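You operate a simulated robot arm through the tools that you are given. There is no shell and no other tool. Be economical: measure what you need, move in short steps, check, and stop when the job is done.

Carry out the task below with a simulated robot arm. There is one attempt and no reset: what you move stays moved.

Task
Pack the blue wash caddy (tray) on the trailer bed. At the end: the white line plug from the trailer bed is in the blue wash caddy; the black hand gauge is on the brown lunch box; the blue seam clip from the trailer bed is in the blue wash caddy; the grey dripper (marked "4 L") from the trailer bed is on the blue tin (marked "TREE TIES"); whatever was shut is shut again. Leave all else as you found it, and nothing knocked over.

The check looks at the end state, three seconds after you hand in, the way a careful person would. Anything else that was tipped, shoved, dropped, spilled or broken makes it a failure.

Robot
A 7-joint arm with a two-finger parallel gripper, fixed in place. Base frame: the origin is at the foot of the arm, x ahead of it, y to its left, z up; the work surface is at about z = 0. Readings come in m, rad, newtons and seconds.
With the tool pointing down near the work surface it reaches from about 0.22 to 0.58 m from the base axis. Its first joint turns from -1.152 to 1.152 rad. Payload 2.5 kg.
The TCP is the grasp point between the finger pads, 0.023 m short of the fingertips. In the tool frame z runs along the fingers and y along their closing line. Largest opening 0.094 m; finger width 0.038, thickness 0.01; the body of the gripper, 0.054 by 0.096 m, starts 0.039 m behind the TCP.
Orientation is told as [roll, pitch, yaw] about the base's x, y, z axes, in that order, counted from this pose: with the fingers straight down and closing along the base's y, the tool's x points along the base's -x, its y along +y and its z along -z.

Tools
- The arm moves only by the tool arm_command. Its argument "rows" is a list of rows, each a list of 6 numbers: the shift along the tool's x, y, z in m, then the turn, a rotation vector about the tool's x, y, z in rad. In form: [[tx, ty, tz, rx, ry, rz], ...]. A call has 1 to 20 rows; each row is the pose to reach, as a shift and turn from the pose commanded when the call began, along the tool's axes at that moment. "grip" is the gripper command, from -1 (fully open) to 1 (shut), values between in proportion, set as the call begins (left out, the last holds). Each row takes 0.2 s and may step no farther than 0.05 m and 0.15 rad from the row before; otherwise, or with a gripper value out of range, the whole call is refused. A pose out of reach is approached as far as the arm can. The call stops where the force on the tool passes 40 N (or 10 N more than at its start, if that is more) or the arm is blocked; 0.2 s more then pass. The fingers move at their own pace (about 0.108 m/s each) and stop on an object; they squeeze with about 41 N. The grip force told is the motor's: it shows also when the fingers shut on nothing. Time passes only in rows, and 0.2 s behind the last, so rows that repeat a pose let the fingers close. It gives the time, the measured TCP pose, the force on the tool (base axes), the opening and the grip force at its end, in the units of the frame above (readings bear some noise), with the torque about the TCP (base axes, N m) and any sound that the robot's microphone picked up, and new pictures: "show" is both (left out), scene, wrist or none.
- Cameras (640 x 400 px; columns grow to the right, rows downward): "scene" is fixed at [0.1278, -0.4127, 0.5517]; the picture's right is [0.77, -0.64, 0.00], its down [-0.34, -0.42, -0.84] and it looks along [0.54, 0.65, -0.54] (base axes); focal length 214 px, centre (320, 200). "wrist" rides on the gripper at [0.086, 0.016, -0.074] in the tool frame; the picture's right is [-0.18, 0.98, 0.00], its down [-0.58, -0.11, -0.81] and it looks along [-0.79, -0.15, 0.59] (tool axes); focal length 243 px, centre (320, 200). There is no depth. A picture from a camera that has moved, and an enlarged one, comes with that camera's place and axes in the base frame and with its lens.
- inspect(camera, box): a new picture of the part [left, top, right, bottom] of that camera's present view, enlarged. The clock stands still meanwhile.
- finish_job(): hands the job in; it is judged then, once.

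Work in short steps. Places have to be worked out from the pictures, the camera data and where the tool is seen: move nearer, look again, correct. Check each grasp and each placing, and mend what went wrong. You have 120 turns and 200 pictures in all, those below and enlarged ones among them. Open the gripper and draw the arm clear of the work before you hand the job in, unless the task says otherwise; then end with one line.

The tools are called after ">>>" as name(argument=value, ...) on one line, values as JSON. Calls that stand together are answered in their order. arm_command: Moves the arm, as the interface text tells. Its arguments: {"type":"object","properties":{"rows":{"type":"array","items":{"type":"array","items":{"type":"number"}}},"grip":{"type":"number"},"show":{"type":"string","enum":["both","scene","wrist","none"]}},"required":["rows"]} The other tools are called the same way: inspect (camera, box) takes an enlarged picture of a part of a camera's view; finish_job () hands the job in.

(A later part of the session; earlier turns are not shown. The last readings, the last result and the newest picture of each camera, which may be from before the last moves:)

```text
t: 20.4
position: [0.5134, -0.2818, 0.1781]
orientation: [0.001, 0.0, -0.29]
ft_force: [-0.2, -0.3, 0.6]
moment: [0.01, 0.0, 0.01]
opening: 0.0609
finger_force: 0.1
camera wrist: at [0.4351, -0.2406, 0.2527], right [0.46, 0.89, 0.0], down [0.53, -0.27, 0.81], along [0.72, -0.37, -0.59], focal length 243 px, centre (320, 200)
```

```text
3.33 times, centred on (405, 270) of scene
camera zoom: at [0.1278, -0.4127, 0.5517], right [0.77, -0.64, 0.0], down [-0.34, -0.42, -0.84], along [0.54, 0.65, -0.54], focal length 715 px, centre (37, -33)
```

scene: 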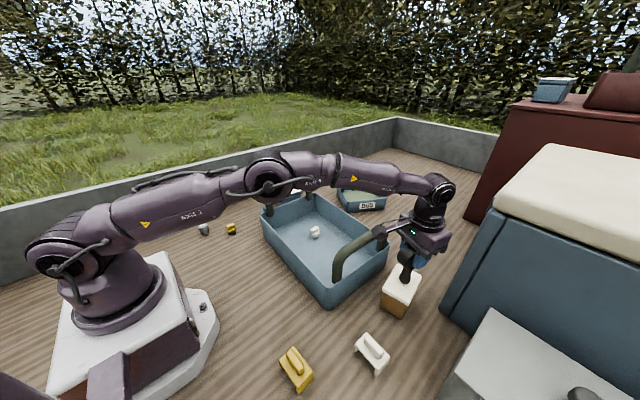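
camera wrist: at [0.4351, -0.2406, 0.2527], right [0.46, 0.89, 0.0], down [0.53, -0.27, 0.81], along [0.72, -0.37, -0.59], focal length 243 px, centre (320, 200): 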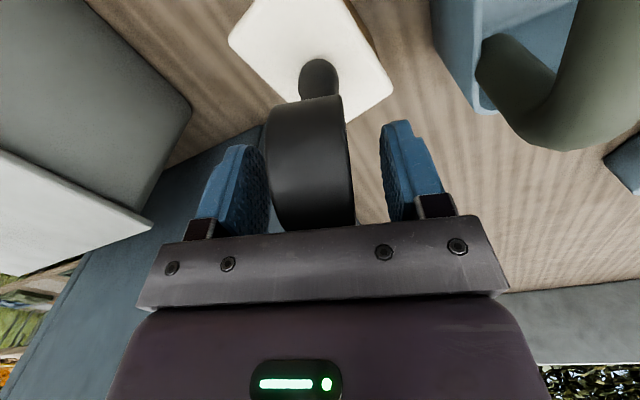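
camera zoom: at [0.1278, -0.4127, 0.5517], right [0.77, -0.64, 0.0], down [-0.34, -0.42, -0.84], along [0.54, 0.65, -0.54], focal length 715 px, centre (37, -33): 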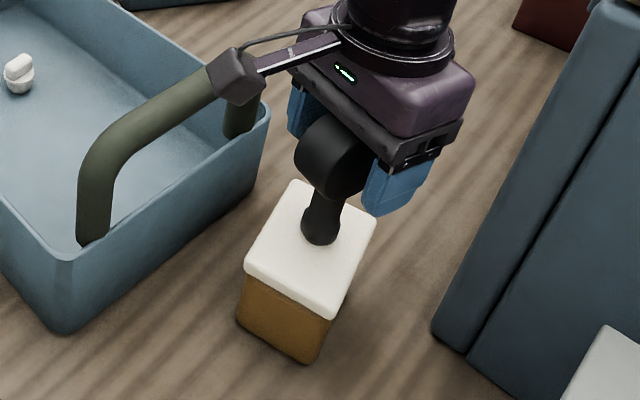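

It stands upright. I open fully and raise straight up.

>>> arm_command(rows=[[0, 0, 0, 0, 0, 0], [0, 0, -0.02, 0, 0, 0], [0, 0, -0.05, 0, 0, 0], [0, 0, -0.09, 0, 0, 0], [0, 0, -0.135, 0, 0, 0]], grip=-1)

>>> inspect(camera="scene", box=[340, 200, 460, 340])

```text
t: 21.6
position: [0.5067, -0.2755, 0.3138]
orientation: [0.001, 0.002, -0.291]
ft_force: [0.5, 0.7, 0.0]
moment: [-0.01, 0.01, 0.02]
opening: 0.0939
finger_force: 0.1
out of reach, approached as far as the arm can: row 5
camera wrist: at [0.4282, -0.2335, 0.3879], right [0.46, 0.89, 0.0], down [0.53, -0.27, 0.81], along [0.72, -0.37, -0.59], focal length 243 px, centre (320, 200)
```

scene: 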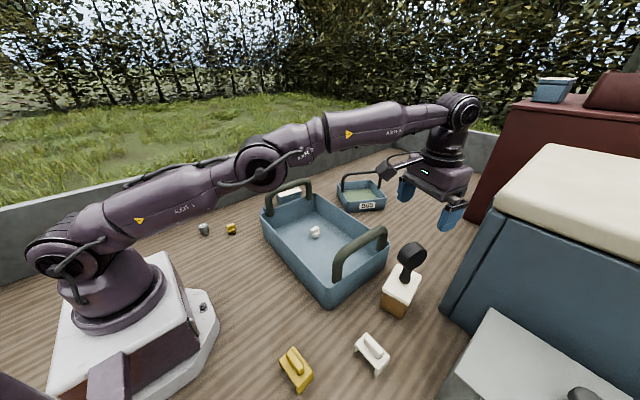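
wrist: 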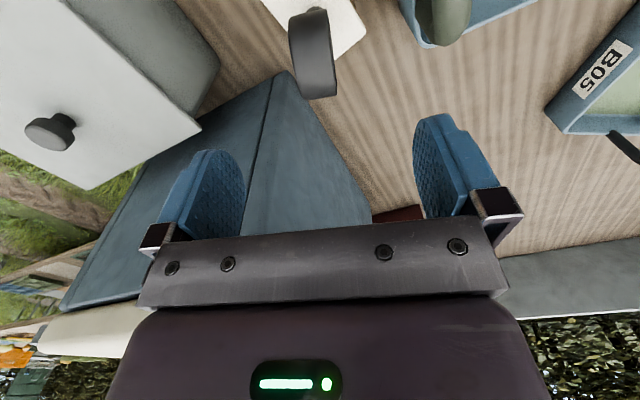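

```text
2.86 times, centred on (400, 270) of scene
camera zoom: at [0.1278, -0.4127, 0.5517], right [0.77, -0.64, 0.0], down [-0.34, -0.42, -0.84], along [0.54, 0.65, -0.54], focal length 613 px, centre (91, 0)
```

zoom: 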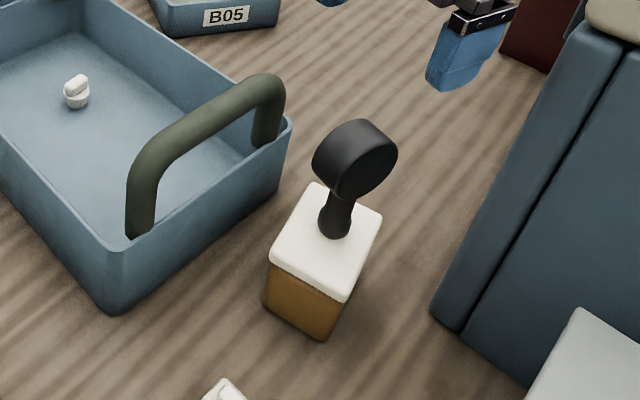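

Gauge stands cleanly on the lunch box. Now back over to the blue clip, turning to yaw ≈ -1.57 on the way.

>>> arm_command(rows=[[0.022, 0.041, 0, 0, 0, 0.107], [0.044, 0.083, 0, 0, 0, 0.213], [0.0665, 0.124, 0, 0, 0, 0.32], [0.0887, 0.165, 0, 0, 0, 0.427], [0.111, 0.207, 0, 0, 0, 0.533], [0.133, 0.248, 0, 0, 0, 0.64], [0.155, 0.289, 0, 0, 0, 0.747], [0.177, 0.331, 0, 0, 0, 0.853], [0.2, 0.372, 0, 0, 0, 0.96], [0.222, 0.413, 0, 0, 0, 1.067], [0.244, 0.455, 0, 0, 0, 1.173], [0.266, 0.496, 0, 0, 0, 1.28], [0.266, 0.496, 0.04, 0, 0, 1.28]])

>>> inspect(camera="wrist", box=[0, 0, 640, 40])

```text
t: 24.4
position: [0.3943, 0.2725, 0.272]
orientation: [0.001, -0.001, -1.571]
ft_force: [0.6, -0.3, 0.4]
moment: [0.01, 0.0, 0.01]
opening: 0.0942
finger_force: 0.1
camera wrist: at [0.4106, 0.3601, 0.3468], right [0.98, -0.18, 0.0], down [-0.11, -0.58, 0.81], along [-0.15, -0.79, -0.59], focal length 243 px, centre (320, 200)
```

scene: 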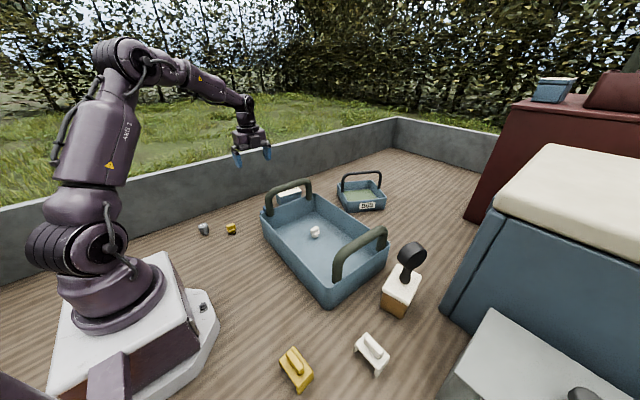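
wrist: 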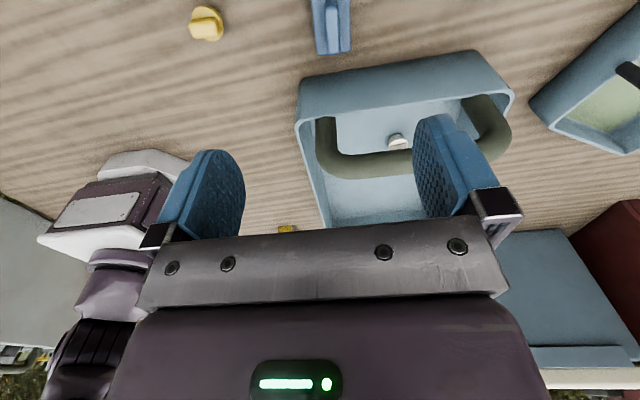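

```text
1.00 times, centred on (320, 20) of wrist (not enlarged: the box is as wide or as high as the picture)
camera zoom: at [0.4106, 0.3601, 0.3468], right [0.98, -0.18, 0.0], down [-0.11, -0.58, 0.81], along [-0.15, -0.79, -0.59], focal length 243 px, centre (320, 380)
```

zoom: 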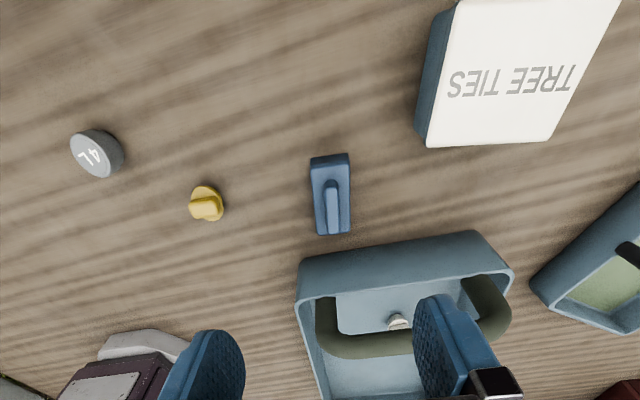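

Clear view: clip centre about [0.405, 0.26], long axis along y; plate ~0.044 wide in x. I straddle it and descend partway.

>>> arm_command(rows=[[-0.004, 0.003, 0.045, 0, 0, 0.05], [-0.008, 0.006, 0.09, 0, 0, 0.05], [-0.0125, 0.011, 0.135, 0, 0, 0.05], [-0.0125, 0.011, 0.175, 0, 0, 0.05]], grip=-0.6)

>>> inspect(camera="wrist", box=[160, 0, 480, 200])

```text
t: 25.4
position: [0.4054, 0.2619, 0.0962]
orientation: [0.003, 0.001, -1.619]
ft_force: [0.3, -0.1, -0.4]
moment: [-0.01, 0.03, 0.01]
opening: 0.0753
finger_force: 0.1
camera wrist: at [0.4259, 0.3476, 0.1716], right [0.97, -0.23, 0.0], down [-0.14, -0.58, 0.81], along [-0.19, -0.78, -0.59], focal length 243 px, centre (320, 200)
```

scene: 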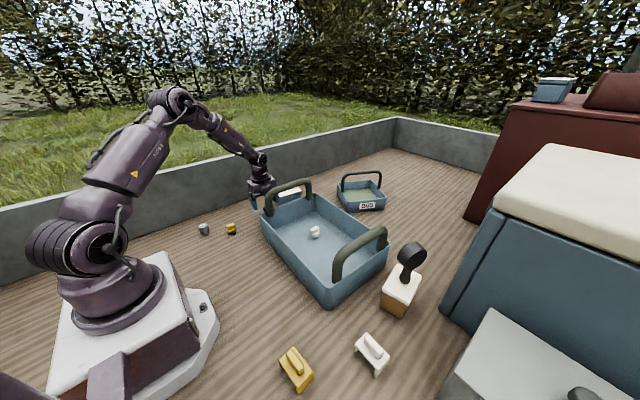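
wrist: 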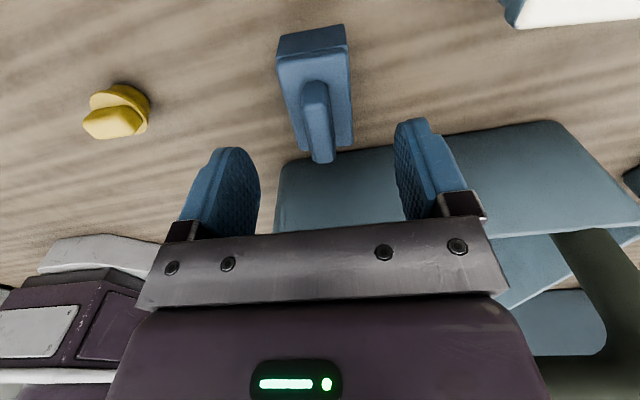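

```text
2.00 times, centred on (320, 100) of wrist
camera zoom: at [0.4259, 0.3476, 0.1716], right [0.97, -0.23, 0.0], down [-0.14, -0.58, 0.81], along [-0.19, -0.78, -0.59], focal length 485 px, centre (320, 400)
```

zoom: 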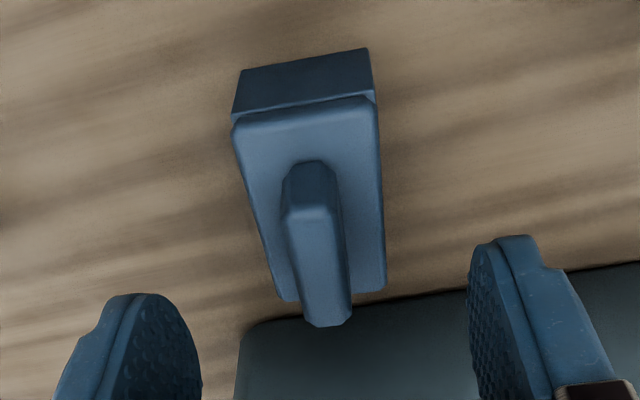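

Aligned laterally; I shift 6 mm toward -y and descend to z≈0.029, then close.

>>> arm_command(rows=[[-0.006, -0.001, 0.03, 0, 0, 0], [-0.006, -0.001, 0.067, 0, 0, 0], [-0.006, -0.001, 0.067, 0, 0, 0]], show="wrist")

>>> arm_command(rows=[[0, 0, 0, 0, 0, 0], [0, 0, 0, 0, 0, 0], [0, 0, 0, 0, 0, 0]], grip=1, show="wrist")

```text
t: 26.2
position: [0.4017, 0.254, 0.0294]
orientation: [-0.002, 0.001, -1.621]
ft_force: [0.7, 0.0, -0.3]
moment: [0.0, 0.0, 0.02]
opening: 0.0749
finger_force: 0.0
camera wrist: at [0.4232, 0.3411, 0.1041], right [0.97, -0.23, 0.0], down [-0.14, -0.58, 0.81], along [-0.19, -0.78, -0.59], focal length 243 px, centre (320, 200)
```

wrist: 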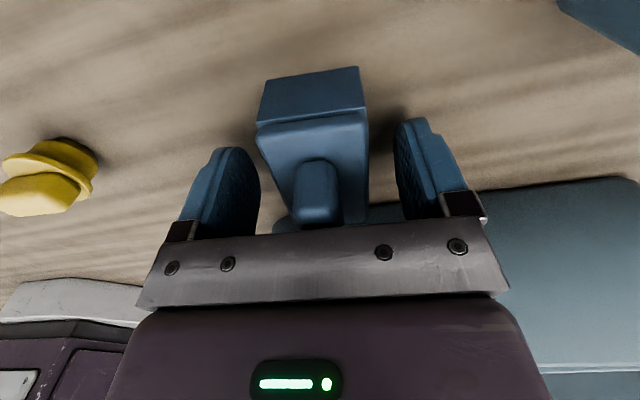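

```text
t: 27.0
position: [0.4033, 0.254, 0.0301]
orientation: [0.0, 0.001, -1.619]
ft_force: [-0.2, -1.0, -0.3]
moment: [0.02, 0.03, 0.02]
opening: 0.039
finger_force: 41.3
camera wrist: at [0.4231, 0.3411, 0.1043], right [0.97, -0.23, 0.0], down [-0.14, -0.58, 0.81], along [-0.19, -0.78, -0.59], focal length 243 px, centre (320, 200)
```

wrist: 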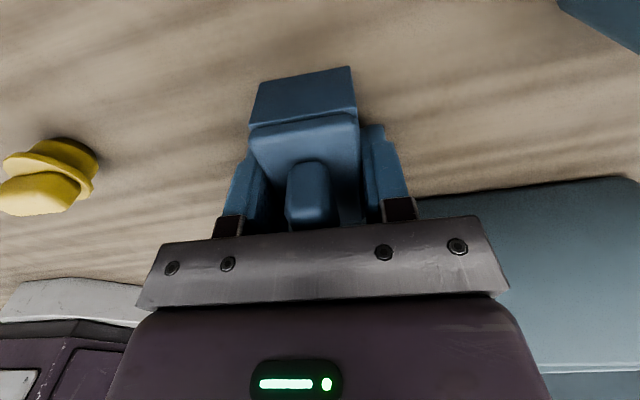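

Grip firm at 0.039 on the clip. I lift and carry it over the handle into the tray's centre.

>>> arm_command(rows=[[0, 0, -0.045, 0, 0, 0], [0, 0, -0.09, 0, 0, 0], [0, 0, -0.135, 0, 0, 0], [0, 0, -0.18, 0, 0, 0], [0, 0, -0.22, 0, 0, 0], [-0.0414, 0.013, -0.22, 0, 0, 0], [-0.0828, 0.026, -0.22, 0, 0, 0], [-0.1242, 0.039, -0.22, 0, 0, 0], [-0.1656, 0.052, -0.22, 0, 0, 0], [-0.207, 0.065, -0.22, 0, 0, 0], [-0.2484, 0.078, -0.22, 0, 0, 0], [-0.29, 0.091, -0.22, 0, 0, 0], [-0.29, 0.091, -0.18, 0, 0, 0], [-0.29, 0.091, -0.14, 0, 0, 0]])

>>> inspect(camera="wrist", box=[0, 0, 640, 40])

```text
t: 30.0
position: [0.4782, -0.0396, 0.1709]
orientation: [0.003, 0.001, -1.62]
ft_force: [0.2, -1.2, -0.3]
moment: [-0.01, -0.01, -0.01]
opening: 0.0388
finger_force: 41.2
camera wrist: at [0.4993, 0.0468, 0.2453], right [0.97, -0.23, 0.0], down [-0.14, -0.58, 0.81], along [-0.19, -0.78, -0.59], focal length 243 px, centre (320, 200)
```

scene: 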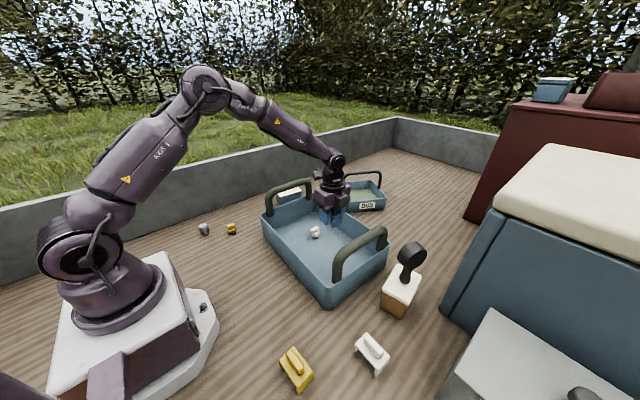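
wrist: 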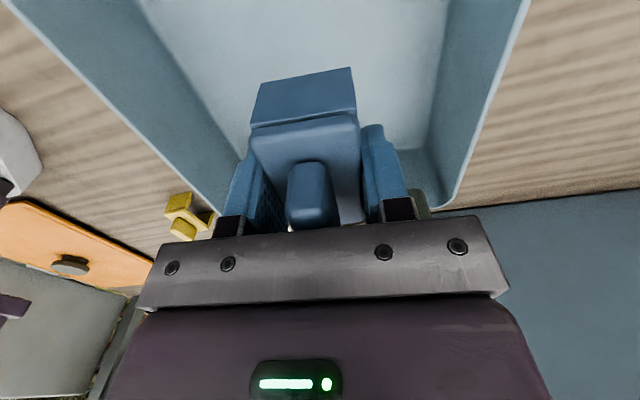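

```text
1.00 times, centred on (320, 20) of wrist (not enlarged: the box is as wide or as high as the picture)
camera zoom: at [0.4993, 0.0468, 0.2453], right [0.97, -0.23, 0.0], down [-0.14, -0.58, 0.81], along [-0.19, -0.78, -0.59], focal length 243 px, centre (320, 380)
```

zoom: 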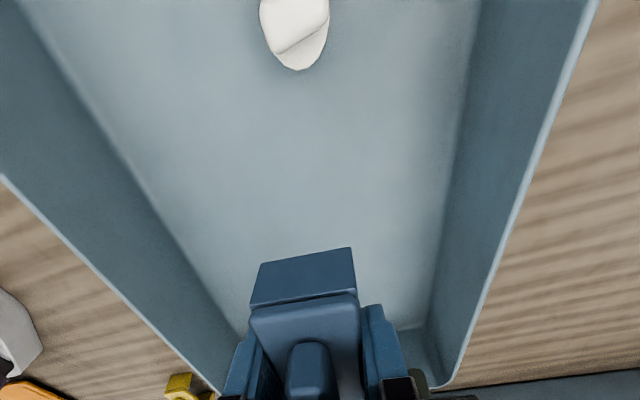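

Position within the tray is good. I lower to just above the floor, then to contact.

>>> arm_command(rows=[[0, 0, 0.045, 0, 0, 0], [0, 0, 0.09, 0, 0, 0], [0, 0, 0.125, 0, 0, 0], [0, 0, 0.134, 0, 0, 0]], show="wrist")

>>> arm_command(rows=[[0, 0, 0, 0, 0, 0], [0, 0, 0, 0, 0, 0], [0, 0, -0.04, 0, 0, 0], [0, 0, -0.09, 0, 0, 0], [0, 0, -0.14, 0, 0, 0], [0, 0, -0.19, 0, 0, 0]], grip=-0.4)

>>> inspect(camera="scene", box=[250, 170, 400, 310])

```text
t: 31.0
position: [0.4798, -0.0389, 0.0351]
orientation: [0.0, 0.0, -1.618]
ft_force: [0.2, -0.5, -0.1]
moment: [0.01, 0.0, -0.02]
opening: 0.0385
finger_force: 41.5
camera wrist: at [0.4998, 0.0475, 0.1104], right [0.97, -0.23, 0.0], down [-0.14, -0.58, 0.81], along [-0.19, -0.78, -0.59], focal length 243 px, centre (320, 200)
```

wrist: 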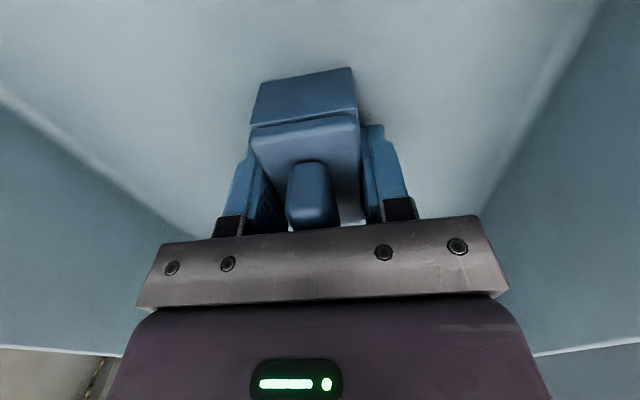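

```text
t: 32.4
position: [0.4793, -0.0405, 0.2255]
orientation: [-0.001, 0.001, -1.62]
ft_force: [0.1, 0.1, 0.0]
moment: [0.03, 0.0, -0.01]
opening: 0.0657
finger_force: 0.1
camera wrist: at [0.4998, 0.0462, 0.3006], right [0.97, -0.23, 0.0], down [-0.14, -0.58, 0.81], along [-0.19, -0.78, -0.59], focal length 243 px, centre (320, 200)
```

scene: 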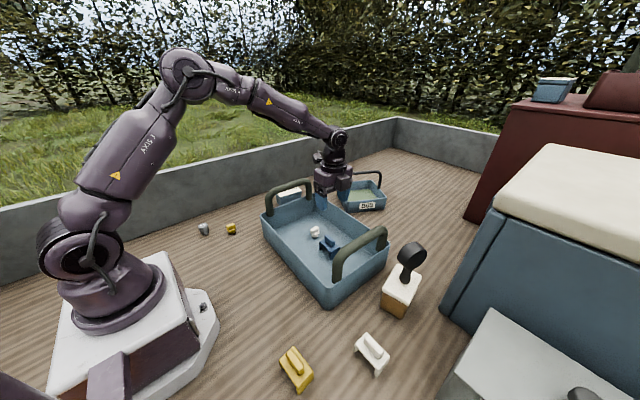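
wrist: 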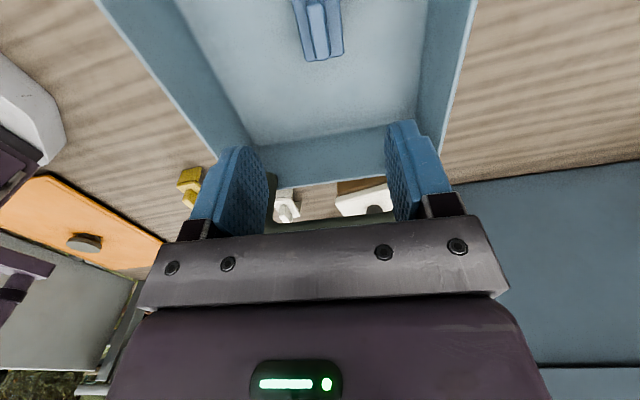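

```text
2.86 times, centred on (325, 240) of scene
camera zoom: at [0.1278, -0.4127, 0.5517], right [0.77, -0.64, 0.0], down [-0.34, -0.42, -0.84], along [0.54, 0.65, -0.54], focal length 613 px, centre (306, 86)
```

zoom: 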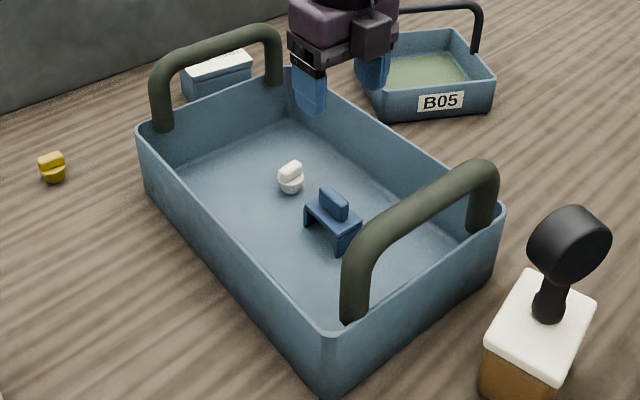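

Both are in the caddy. Now I rotate to a radial yaw (~0.54) and move toward the tin to test the reach with a tilted tool, since the tin is at r≈0.61–0.64.

>>> arm_command(rows=[[0.021, -0.002, -0.005, 0, 0, -0.144], [0.043, -0.005, -0.01, 0, 0, -0.288], [0.064, -0.007, -0.015, 0, 0, -0.432], [0.085, -0.01, -0.02, 0, 0, -0.576], [0.106, -0.012, -0.025, 0, 0, -0.72], [0.128, -0.014, -0.03, 0, 0, -0.864], [0.149, -0.017, -0.03, 0, 0, -1.008], [0.17, -0.019, -0.03, 0, 0, -1.152], [0.191, -0.022, -0.03, 0, 0, -1.296], [0.213, -0.024, -0.03, 0, 0, -1.44], [0.234, -0.026, -0.03, 0, 0, -1.584], [0.255, -0.029, -0.03, 0, 0, -1.728], [0.277, -0.031, -0.03, 0, 0, -1.872], [0.298, -0.034, -0.03, 0, 0, -2.016], [0.319, -0.036, -0.03, 0, 0, -2.16]])

>>> inspect(camera="wrist", box=[0, 0, 640, 40])

```text
t: 35.6
position: [0.4598, 0.2813, 0.2554]
orientation: [0.0, 0.0, 0.543]
ft_force: [-0.1, 0.7, 1.0]
moment: [0.0, 0.01, -0.01]
opening: 0.0657
finger_force: 0.1
camera wrist: at [0.3773, 0.2515, 0.3301], right [-0.35, 0.94, 0.0], down [0.55, 0.21, 0.81], along [0.76, 0.28, -0.59], focal length 243 px, centre (320, 200)
```

scene: 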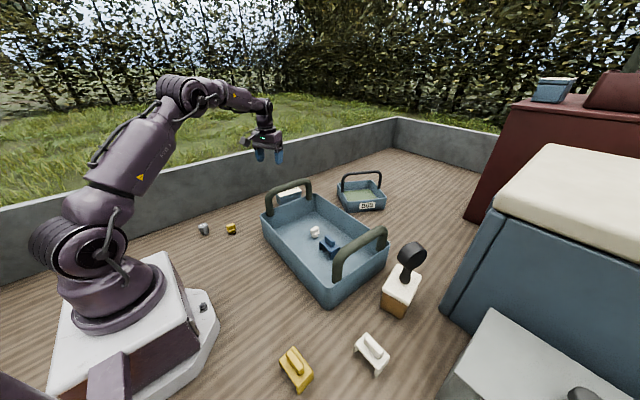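
wrist: 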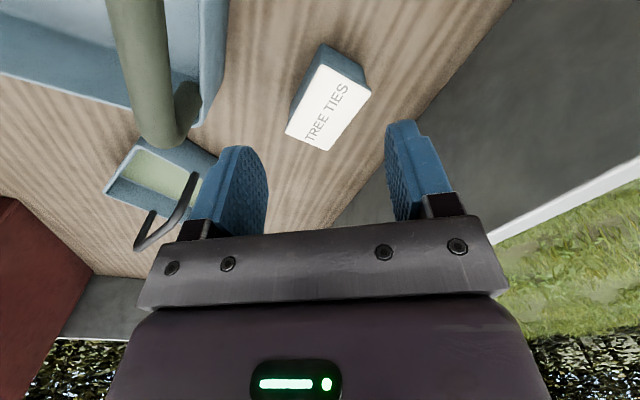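

```text
1.00 times, centred on (320, 20) of wrist (not enlarged: the box is as wide or as high as the picture)
camera zoom: at [0.3773, 0.2515, 0.3301], right [-0.35, 0.94, 0.0], down [0.55, 0.21, 0.81], along [0.76, 0.28, -0.59], focal length 243 px, centre (320, 380)
```

zoom: 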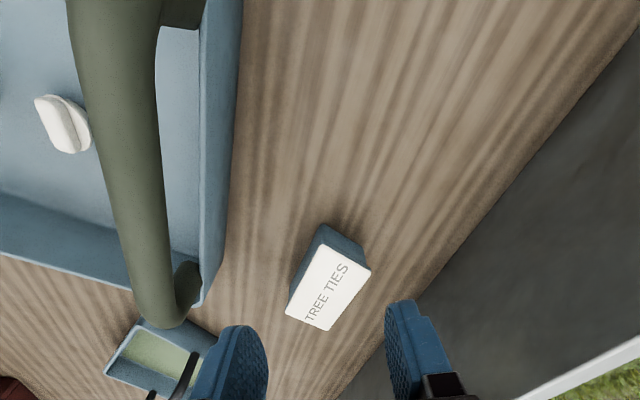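

Tin top z≈0.05, lid spans x 0.50–0.61, y 0.29–0.36. I test the reach above it at [0.535, 0.32, 0.14] with a 0.3 rad outward tilt.

>>> arm_command(rows=[[-0.02, -0.001, 0.02, 0, -0.1, 0], [-0.04, -0.002, 0.045, 0, -0.2, 0], [-0.06, -0.003, 0.07, 0, -0.3, 0], [-0.0843, -0.0053, 0.1, 0, -0.3, 0], [-0.0843, -0.0053, 0.115, 0, -0.3, 0]])

```text
t: 36.8
position: [0.5344, 0.3187, 0.141]
orientation: [0.0, -0.302, 0.542]
ft_force: [0.0, 0.2, 0.1]
moment: [-0.02, -0.01, -0.01]
opening: 0.0658
finger_force: 0.0
camera wrist: at [0.4368, 0.281, 0.186], right [-0.35, 0.93, 0.05], down [0.33, 0.07, 0.94], along [0.88, 0.35, -0.33], focal length 243 px, centre (320, 200)
```

scene: 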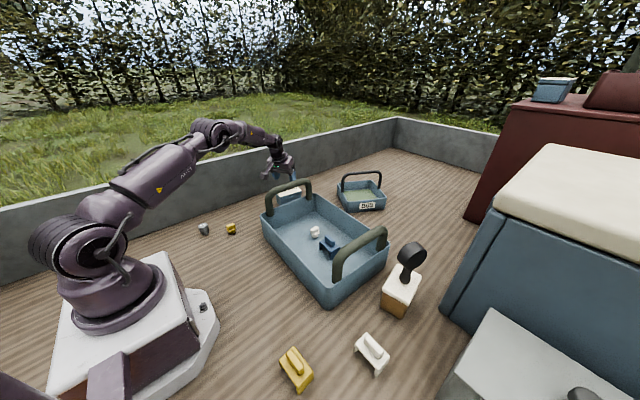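
wrist: 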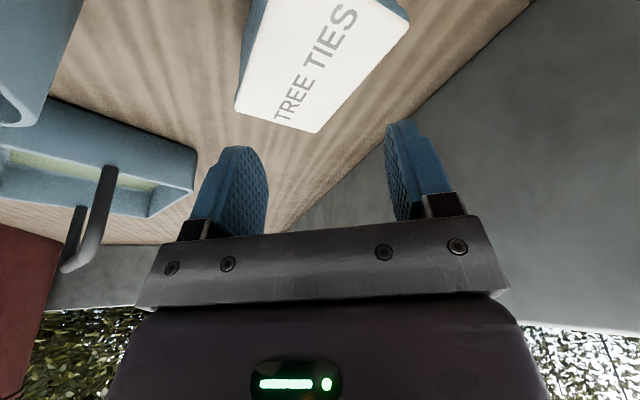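

Reachable. I also check whether a smaller tilt (0.12) would still reach here, at this height.

>>> arm_command(rows=[[0, 0, 0, 0, 0.1, 0], [0, 0, 0, 0, 0.18, 0]], show="none")

>>> arm_command(rows=[[-0.005, 0, 0.025, 0, 0, 0], [-0.007, 0, 0.053, 0, 0, 0]], show="wrist")

```text
t: 37.4
position: [0.5345, 0.3201, 0.14]
orientation: [-0.001, -0.119, 0.539]
ft_force: [-0.9, 0.7, 0.4]
moment: [-0.01, 0.01, -0.02]
opening: 0.0658
finger_force: 0.1
```

```text
t: 38.0
position: [0.5341, 0.3184, 0.0973]
orientation: [0.0, -0.121, 0.541]
ft_force: [-0.3, -0.3, 0.1]
moment: [-0.02, 0.0, -0.01]
opening: 0.0658
finger_force: 0.0
out of reach, approached as far as the arm can: row 1, 2
camera wrist: at [0.4436, 0.2844, 0.1614], right [-0.35, 0.94, 0.02], down [0.47, 0.15, 0.87], along [0.81, 0.31, -0.49], focal length 243 px, centre (320, 200)
```

wrist: 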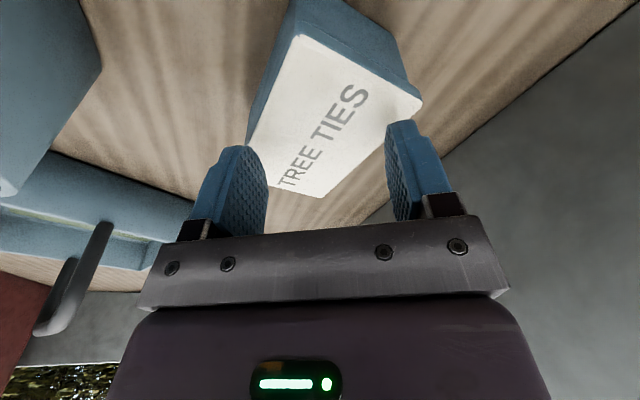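

0.12 is insufficient; I test 0.3 tilt at a low height (≈0.09).

>>> arm_command(rows=[[0.005, 0, -0.03, 0, 0, 0], [0.005, 0, -0.03, 0, -0.1, 0], [0.005, 0, -0.03, 0, -0.18, 0], [0.005, 0, -0.01, 0, -0.18, 0]], show="wrist")

```text
t: 39.0
position: [0.5283, 0.3145, 0.1094]
orientation: [0.0, -0.301, 0.54]
ft_force: [0.6, -0.8, 0.9]
moment: [0.03, 0.0, 0.01]
opening: 0.0657
finger_force: 0.0
camera wrist: at [0.4306, 0.275, 0.1541], right [-0.35, 0.93, 0.05], down [0.33, 0.07, 0.94], along [0.88, 0.35, -0.33], focal length 243 px, centre (320, 200)
```

wrist: 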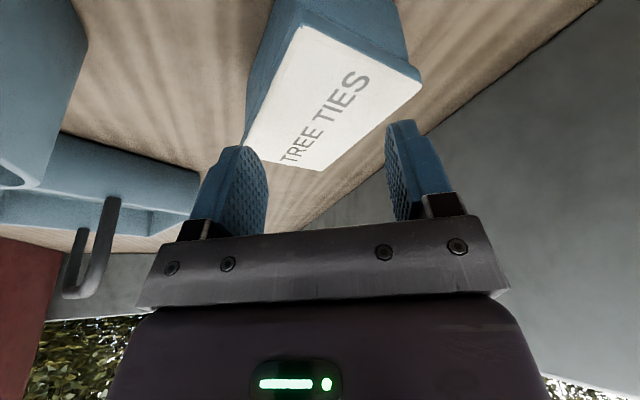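

>>> arm_command(rows=[[-0.0017, 0, 0.0235, 0, 0, 0]], show="none")

```text
t: 39.4
position: [0.5383, 0.3207, 0.0938]
orientation: [0.001, -0.311, 0.538]
ft_force: [-11.1, -6.9, 33.2]
moment: [0.59, 1.18, 0.36]
opening: 0.0653
finger_force: 0.0
```

Contact with the lid at fingertip z≈0.066 — the tin is taller than I thought. I back off at once and check the tin.

>>> arm_command(rows=[[0, 0, -0.04, 0, 0, 0], [0.02, 0, -0.085, 0, 0, 0], [0.02, 0, -0.13, 0, 0.1, 0], [0.02, 0, -0.16, 0, 0.2, 0], [0.02, 0, -0.17, 0, 0.3, 0]])

>>> inspect(camera="wrist", box=[0, 0, 640, 40])

>>> inspect(camera="scene", box=[240, 150, 340, 230])

```text
t: 40.6
position: [0.4761, 0.2826, 0.2426]
orientation: [0.0, 0.001, 0.541]
ft_force: [-0.2, 0.1, -0.4]
moment: [-0.02, 0.02, -0.02]
opening: 0.0657
finger_force: 0.0
camera wrist: at [0.3941, 0.2528, 0.3168], right [-0.35, 0.94, 0.0], down [0.56, 0.21, 0.81], along [0.75, 0.28, -0.59], focal length 243 px, centre (320, 200)
```

scene: 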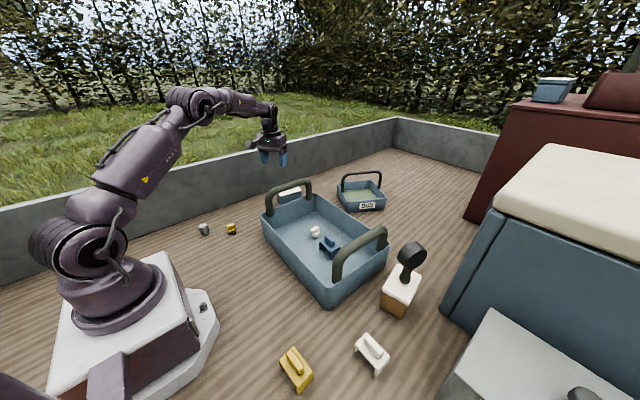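
wrist: 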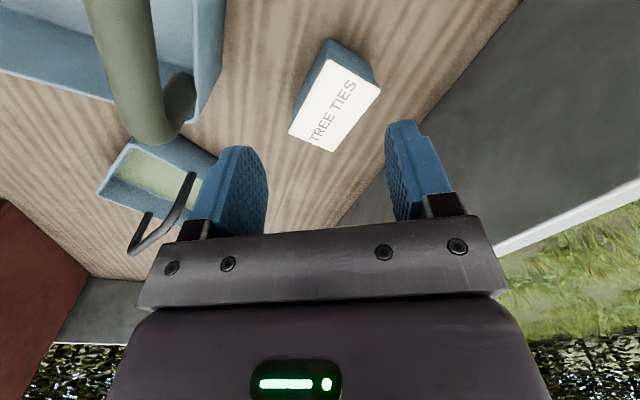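

```text
1.00 times, centred on (320, 20) of wrist (not enlarged: the box is as wide or as high as the picture)
camera zoom: at [0.3941, 0.2528, 0.3168], right [-0.35, 0.94, 0.0], down [0.56, 0.21, 0.81], along [0.75, 0.28, -0.59], focal length 243 px, centre (320, 380)
```

zoom: 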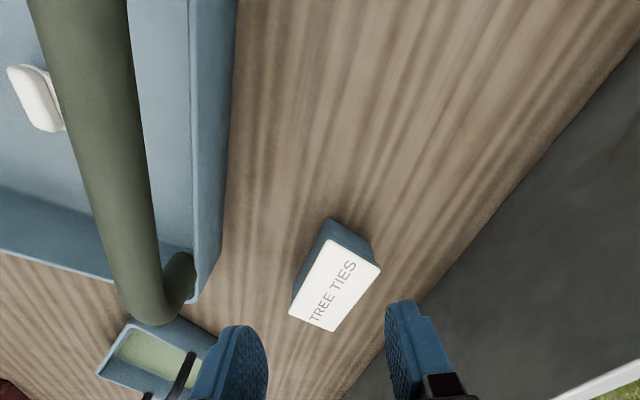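

```text
5.00 times, centred on (290, 190) of scene
camera zoom: at [0.1278, -0.4127, 0.5517], right [0.77, -0.64, 0.0], down [-0.34, -0.42, -0.84], along [0.54, 0.65, -0.54], focal length 1072 px, centre (470, 250)
```

zoom: 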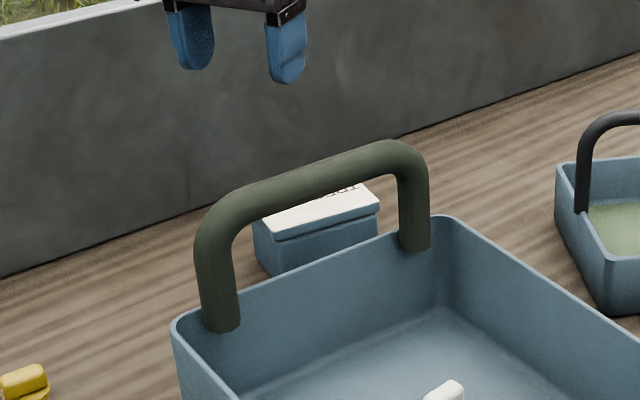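

The tin is unmoved; its lid is at z≈0.066, spanning x 0.495–0.597, y 0.287–0.352. Now I go to look at the dripper with yaw ≈1.07.

>>> arm_command(rows=[[0.0303, 0.026, 0, 0, 0, -0.075], [0.0607, 0.052, 0, 0, 0, -0.15], [0.091, 0.078, 0, 0, 0, -0.225], [0.1213, 0.104, 0, 0, 0, -0.3], [0.1517, 0.13, 0, 0, 0, -0.375], [0.182, 0.156, 0.02, 0, 0, -0.45], [0.2123, 0.182, 0.04, 0, 0, -0.526]])

>>> inspect(camera="wrist", box=[0, 0, 640, 40])

```text
t: 42.2
position: [0.201, 0.3319, 0.2058]
orientation: [0.0, 0.001, 1.066]
ft_force: [-0.1, -0.4, -0.3]
moment: [-0.03, 0.0, -0.03]
opening: 0.0658
finger_force: 0.1
camera wrist: at [0.1449, 0.2643, 0.2791], right [-0.77, 0.64, 0.0], down [0.38, 0.46, 0.81], along [0.51, 0.62, -0.59], focal length 243 px, centre (320, 200)
```

scene: 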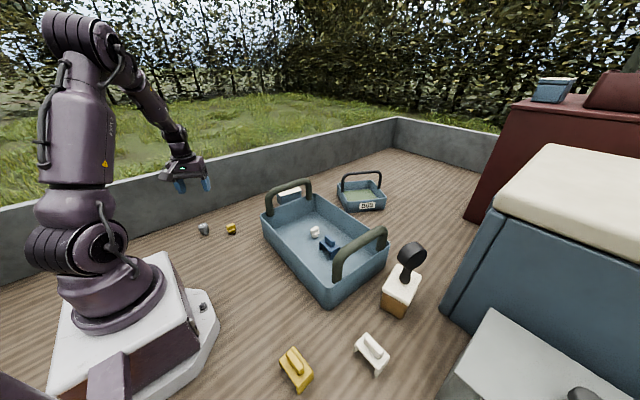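
wrist: 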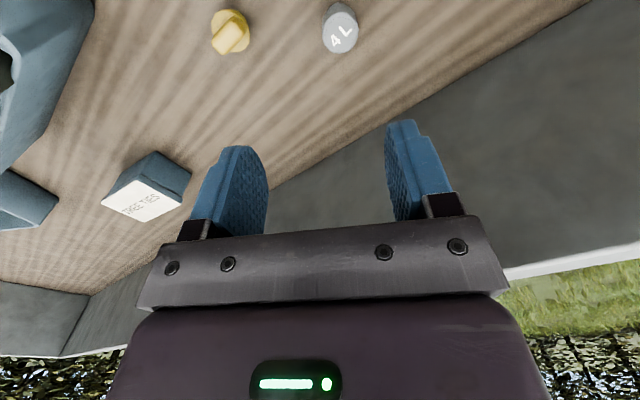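

```text
1.00 times, centred on (320, 20) of wrist (not enlarged: the box is as wide or as high as the picture)
camera zoom: at [0.1449, 0.2643, 0.2791], right [-0.77, 0.64, 0.0], down [0.38, 0.46, 0.81], along [0.51, 0.62, -0.59], focal length 243 px, centre (320, 380)
```

zoom: 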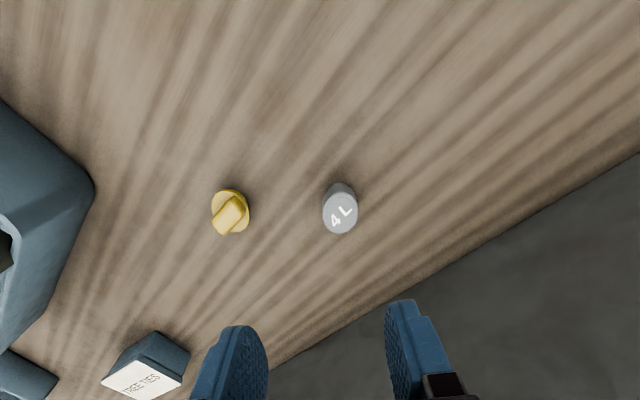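

Dripper at about [0.186, 0.341], ~0.032 across. I tilt the tool 0.3 outward (as needed at the tin) and come lower.

>>> arm_command(rows=[[0, 0.006, 0.025, 0, -0.1, 0], [0, 0.012, 0.05, 0, -0.2, 0], [-0.0007, 0.0175, 0.086, 0, -0.3, 0]])

>>> inspect(camera="wrist", box=[160, 0, 480, 200])

>>> inspect(camera="scene", box=[160, 170, 260, 260])

```text
t: 43.0
position: [0.1872, 0.3399, 0.1176]
orientation: [-0.001, -0.3, 1.064]
ft_force: [0.3, 0.2, -0.7]
moment: [-0.01, 0.02, 0.01]
opening: 0.0657
finger_force: 0.1
camera wrist: at [0.1211, 0.2567, 0.1635], right [-0.77, 0.63, 0.05], down [0.25, 0.22, 0.94], along [0.58, 0.74, -0.33], focal length 243 px, centre (320, 200)
```

scene: 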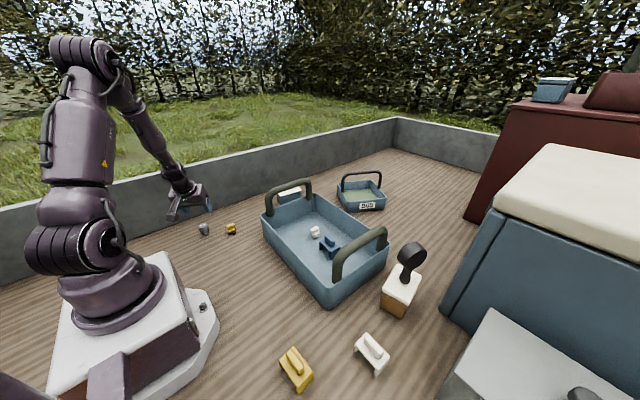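
wrist: 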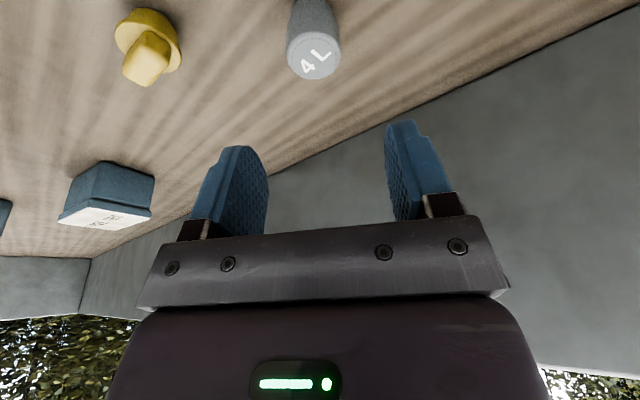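

```text
2.00 times, centred on (320, 100) of wrist
camera zoom: at [0.1211, 0.2567, 0.1635], right [-0.77, 0.63, 0.05], down [0.25, 0.22, 0.94], along [0.58, 0.74, -0.33], focal length 485 px, centre (320, 400)
```

zoom: 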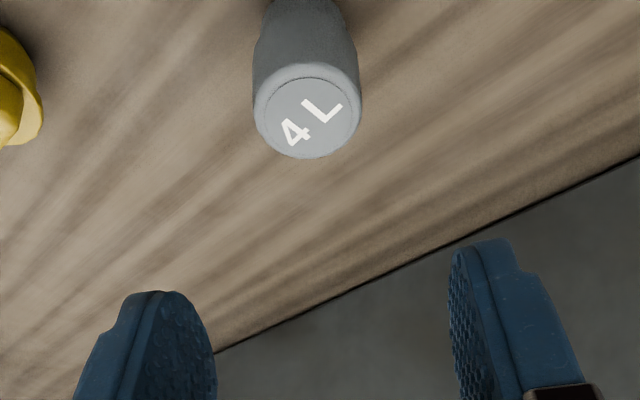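

```text
4.44 times, centred on (210, 215) of scene
camera zoom: at [0.1278, -0.4127, 0.5517], right [0.77, -0.64, 0.0], down [-0.34, -0.42, -0.84], along [0.54, 0.65, -0.54], focal length 953 px, centre (809, 133)
```

zoom: 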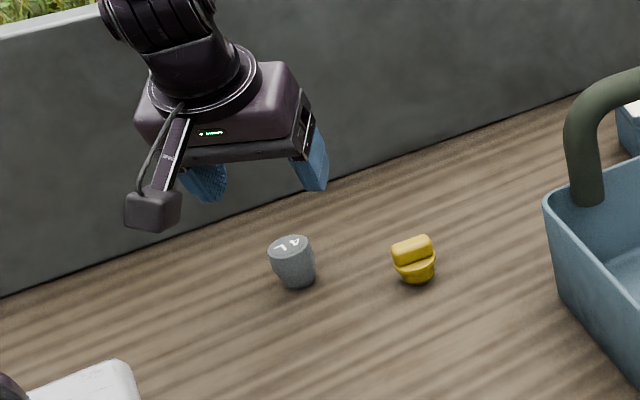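

The dripper is laterally centred between the fingers. I lower vertically to z≈0.036, then close.

>>> arm_command(rows=[[0.008, 0, 0.026, 0, 0, 0], [0.016, 0, 0.052, 0, 0, 0], [0.0245, 0, 0.078, 0, 0, 0], [0.0245, 0, 0.078, 0, 0, 0]])

>>> inspect(camera="scene", box=[160, 170, 260, 260])

```text
t: 44.0
position: [0.1844, 0.3387, 0.0364]
orientation: [-0.001, -0.301, 1.066]
ft_force: [0.0, -0.5, -1.0]
moment: [0.04, 0.01, -0.01]
opening: 0.0662
finger_force: 0.0
camera wrist: at [0.1199, 0.2558, 0.0817], right [-0.78, 0.63, 0.05], down [0.25, 0.22, 0.94], along [0.58, 0.74, -0.33], focal length 243 px, centre (320, 200)
```

scene: 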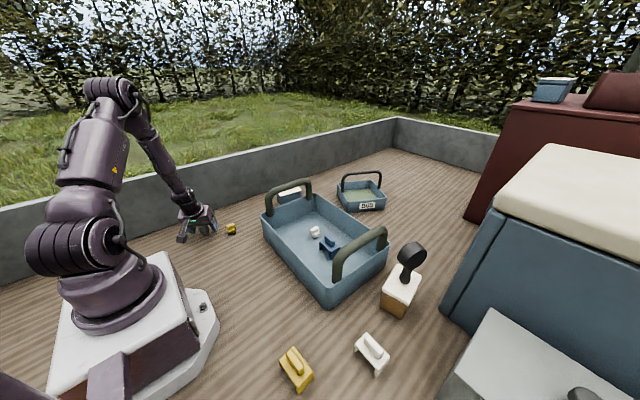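
wrist: 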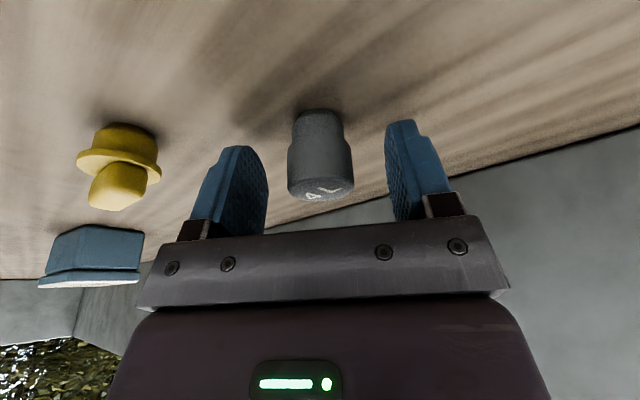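

```text
4.44 times, centred on (210, 215) of scene
camera zoom: at [0.1278, -0.4127, 0.5517], right [0.77, -0.64, 0.0], down [-0.34, -0.42, -0.84], along [0.54, 0.65, -0.54], focal length 953 px, centre (809, 133)
```

zoom: 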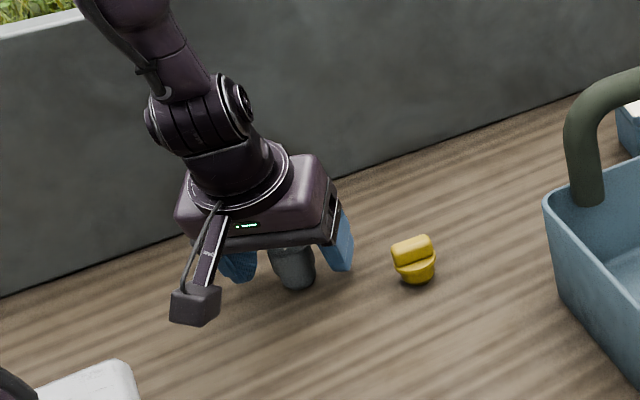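

Cup's upper band lies between the pads. I close.

>>> arm_command(rows=[[0, 0, 0.002, 0, 0, 0], [0, 0, 0.002, 0, 0, 0], [0, 0, 0.002, 0, 0, 0]], grip=1, show="wrist")

```text
t: 44.8
position: [0.1847, 0.3395, 0.0347]
orientation: [0.0, -0.3, 1.068]
ft_force: [-0.1, -5.3, 14.1]
moment: [-0.12, 0.01, -0.03]
opening: 0.03
finger_force: 41.1
camera wrist: at [0.1201, 0.2567, 0.0801], right [-0.78, 0.63, 0.05], down [0.25, 0.22, 0.94], along [0.58, 0.74, -0.33], focal length 243 px, centre (320, 200)
```

wrist: 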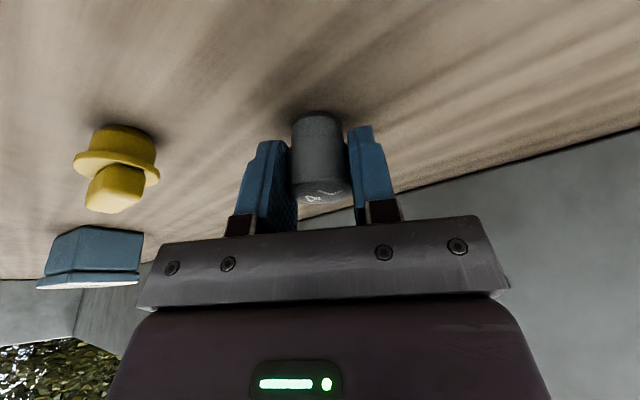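

Grip at 0.030. I lift vertically and check.

>>> arm_command(rows=[[-0.0088, 0, -0.0287, 0, 0, 0], [-0.0206, 0, -0.0669, 0, 0, 0], [-0.0339, 0, -0.11, 0, 0, 0], [-0.047, 0, -0.153, 0, 0, 0], [-0.06, 0, -0.196, 0, 0, 0]])

>>> inspect(camera="wrist", box=[220, 60, 420, 240])

```text
t: 46.0
position: [0.1868, 0.3376, 0.2376]
orientation: [0.0, -0.298, 1.067]
ft_force: [0.0, -0.8, -1.0]
moment: [-0.02, -0.02, -0.04]
opening: 0.0297
finger_force: 40.9
camera wrist: at [0.1213, 0.2559, 0.2839], right [-0.78, 0.63, 0.05], down [0.25, 0.23, 0.94], along [0.58, 0.74, -0.33], focal length 243 px, centre (320, 200)
```

scene: 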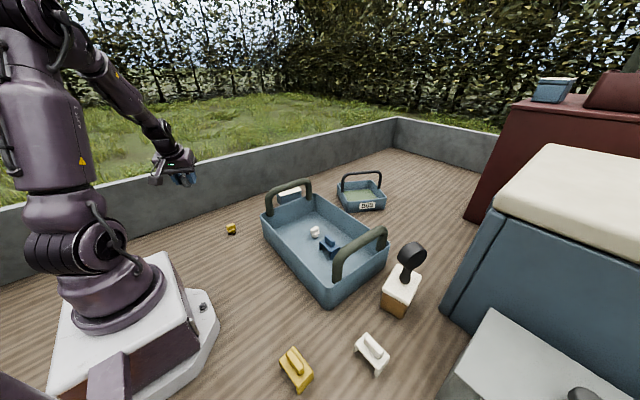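
wrist: 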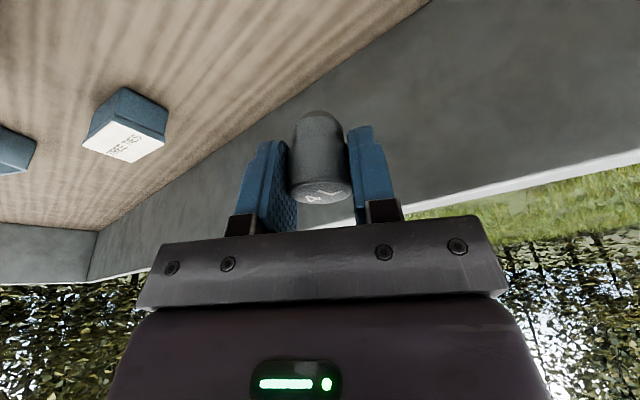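

```text
2.22 times, centred on (320, 150) of wrist
camera zoom: at [0.1213, 0.2559, 0.2839], right [-0.78, 0.63, 0.05], down [0.25, 0.23, 0.94], along [0.58, 0.74, -0.33], focal length 539 px, centre (320, 311)
```

zoom: 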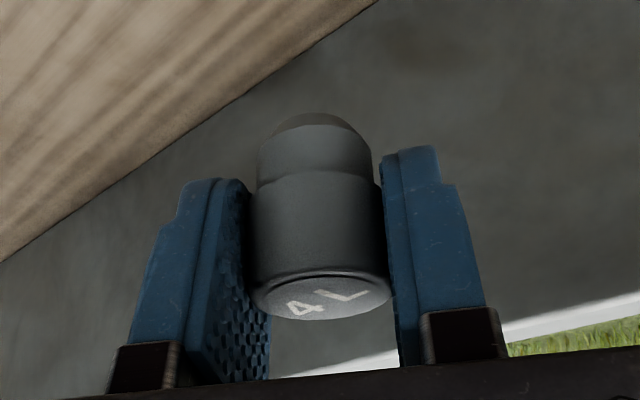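

The dripper is held upright. I carry it across to above the tin, turning about the vertical to yaw ≈0.54 while keeping the tilt.

>>> arm_command(rows=[[-0.0163, -0.0381, 0.005, 0.0195, 0, 0.0633], [-0.0325, -0.0763, 0.01, 0.039, 0, 0.1265], [-0.0488, -0.1144, 0.015, 0.0585, 0, 0.1898], [-0.065, -0.1525, 0.02, 0.078, 0, 0.253], [-0.0813, -0.1906, 0.025, 0.0975, 0, 0.3163], [-0.0975, -0.2288, 0.03, 0.117, 0, 0.3795], [-0.1138, -0.2669, 0.035, 0.1365, 0, 0.4428], [-0.13, -0.305, 0.04, 0.156, 0, 0.506]])

>>> inspect(camera="wrist", box=[160, 0, 480, 200])

```text
t: 47.8
position: [0.5172, 0.3114, 0.2364]
orientation: [0.0, -0.299, 0.534]
ft_force: [0.1, 0.6, 0.6]
moment: [-0.01, -0.01, -0.01]
opening: 0.03
finger_force: 40.5
camera wrist: at [0.4196, 0.2726, 0.2828], right [-0.35, 0.94, 0.05], down [0.33, 0.07, 0.94], along [0.88, 0.35, -0.33], focal length 243 px, centre (320, 200)
```

scene: 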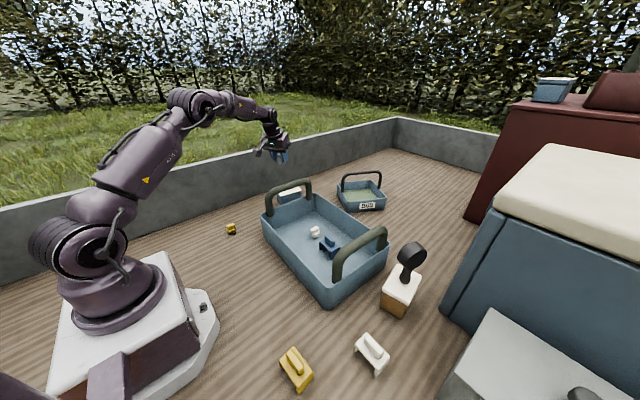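
wrist: 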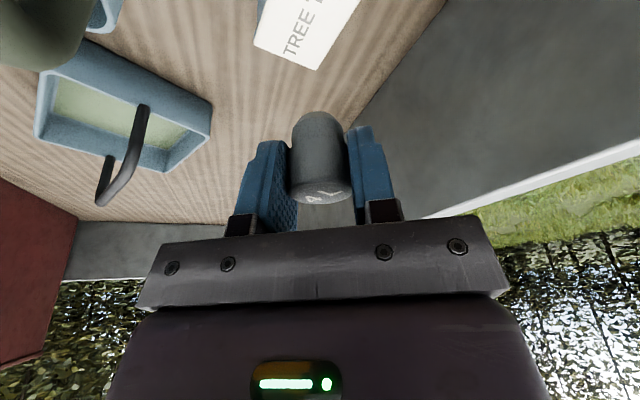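

```text
2.00 times, centred on (320, 100) of wrist
camera zoom: at [0.4196, 0.2726, 0.2828], right [-0.35, 0.94, 0.05], down [0.33, 0.07, 0.94], along [0.88, 0.35, -0.33], focal length 485 px, centre (320, 400)
```

zoom: 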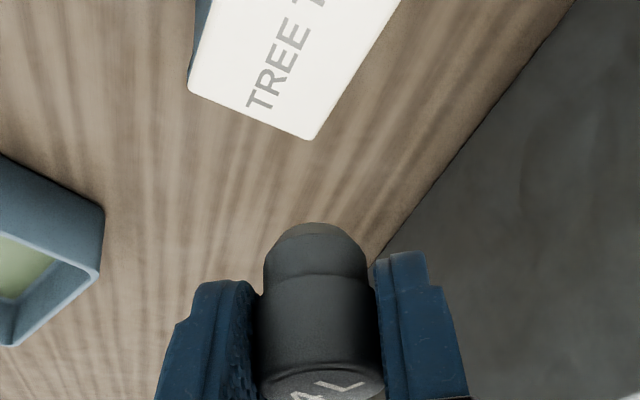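

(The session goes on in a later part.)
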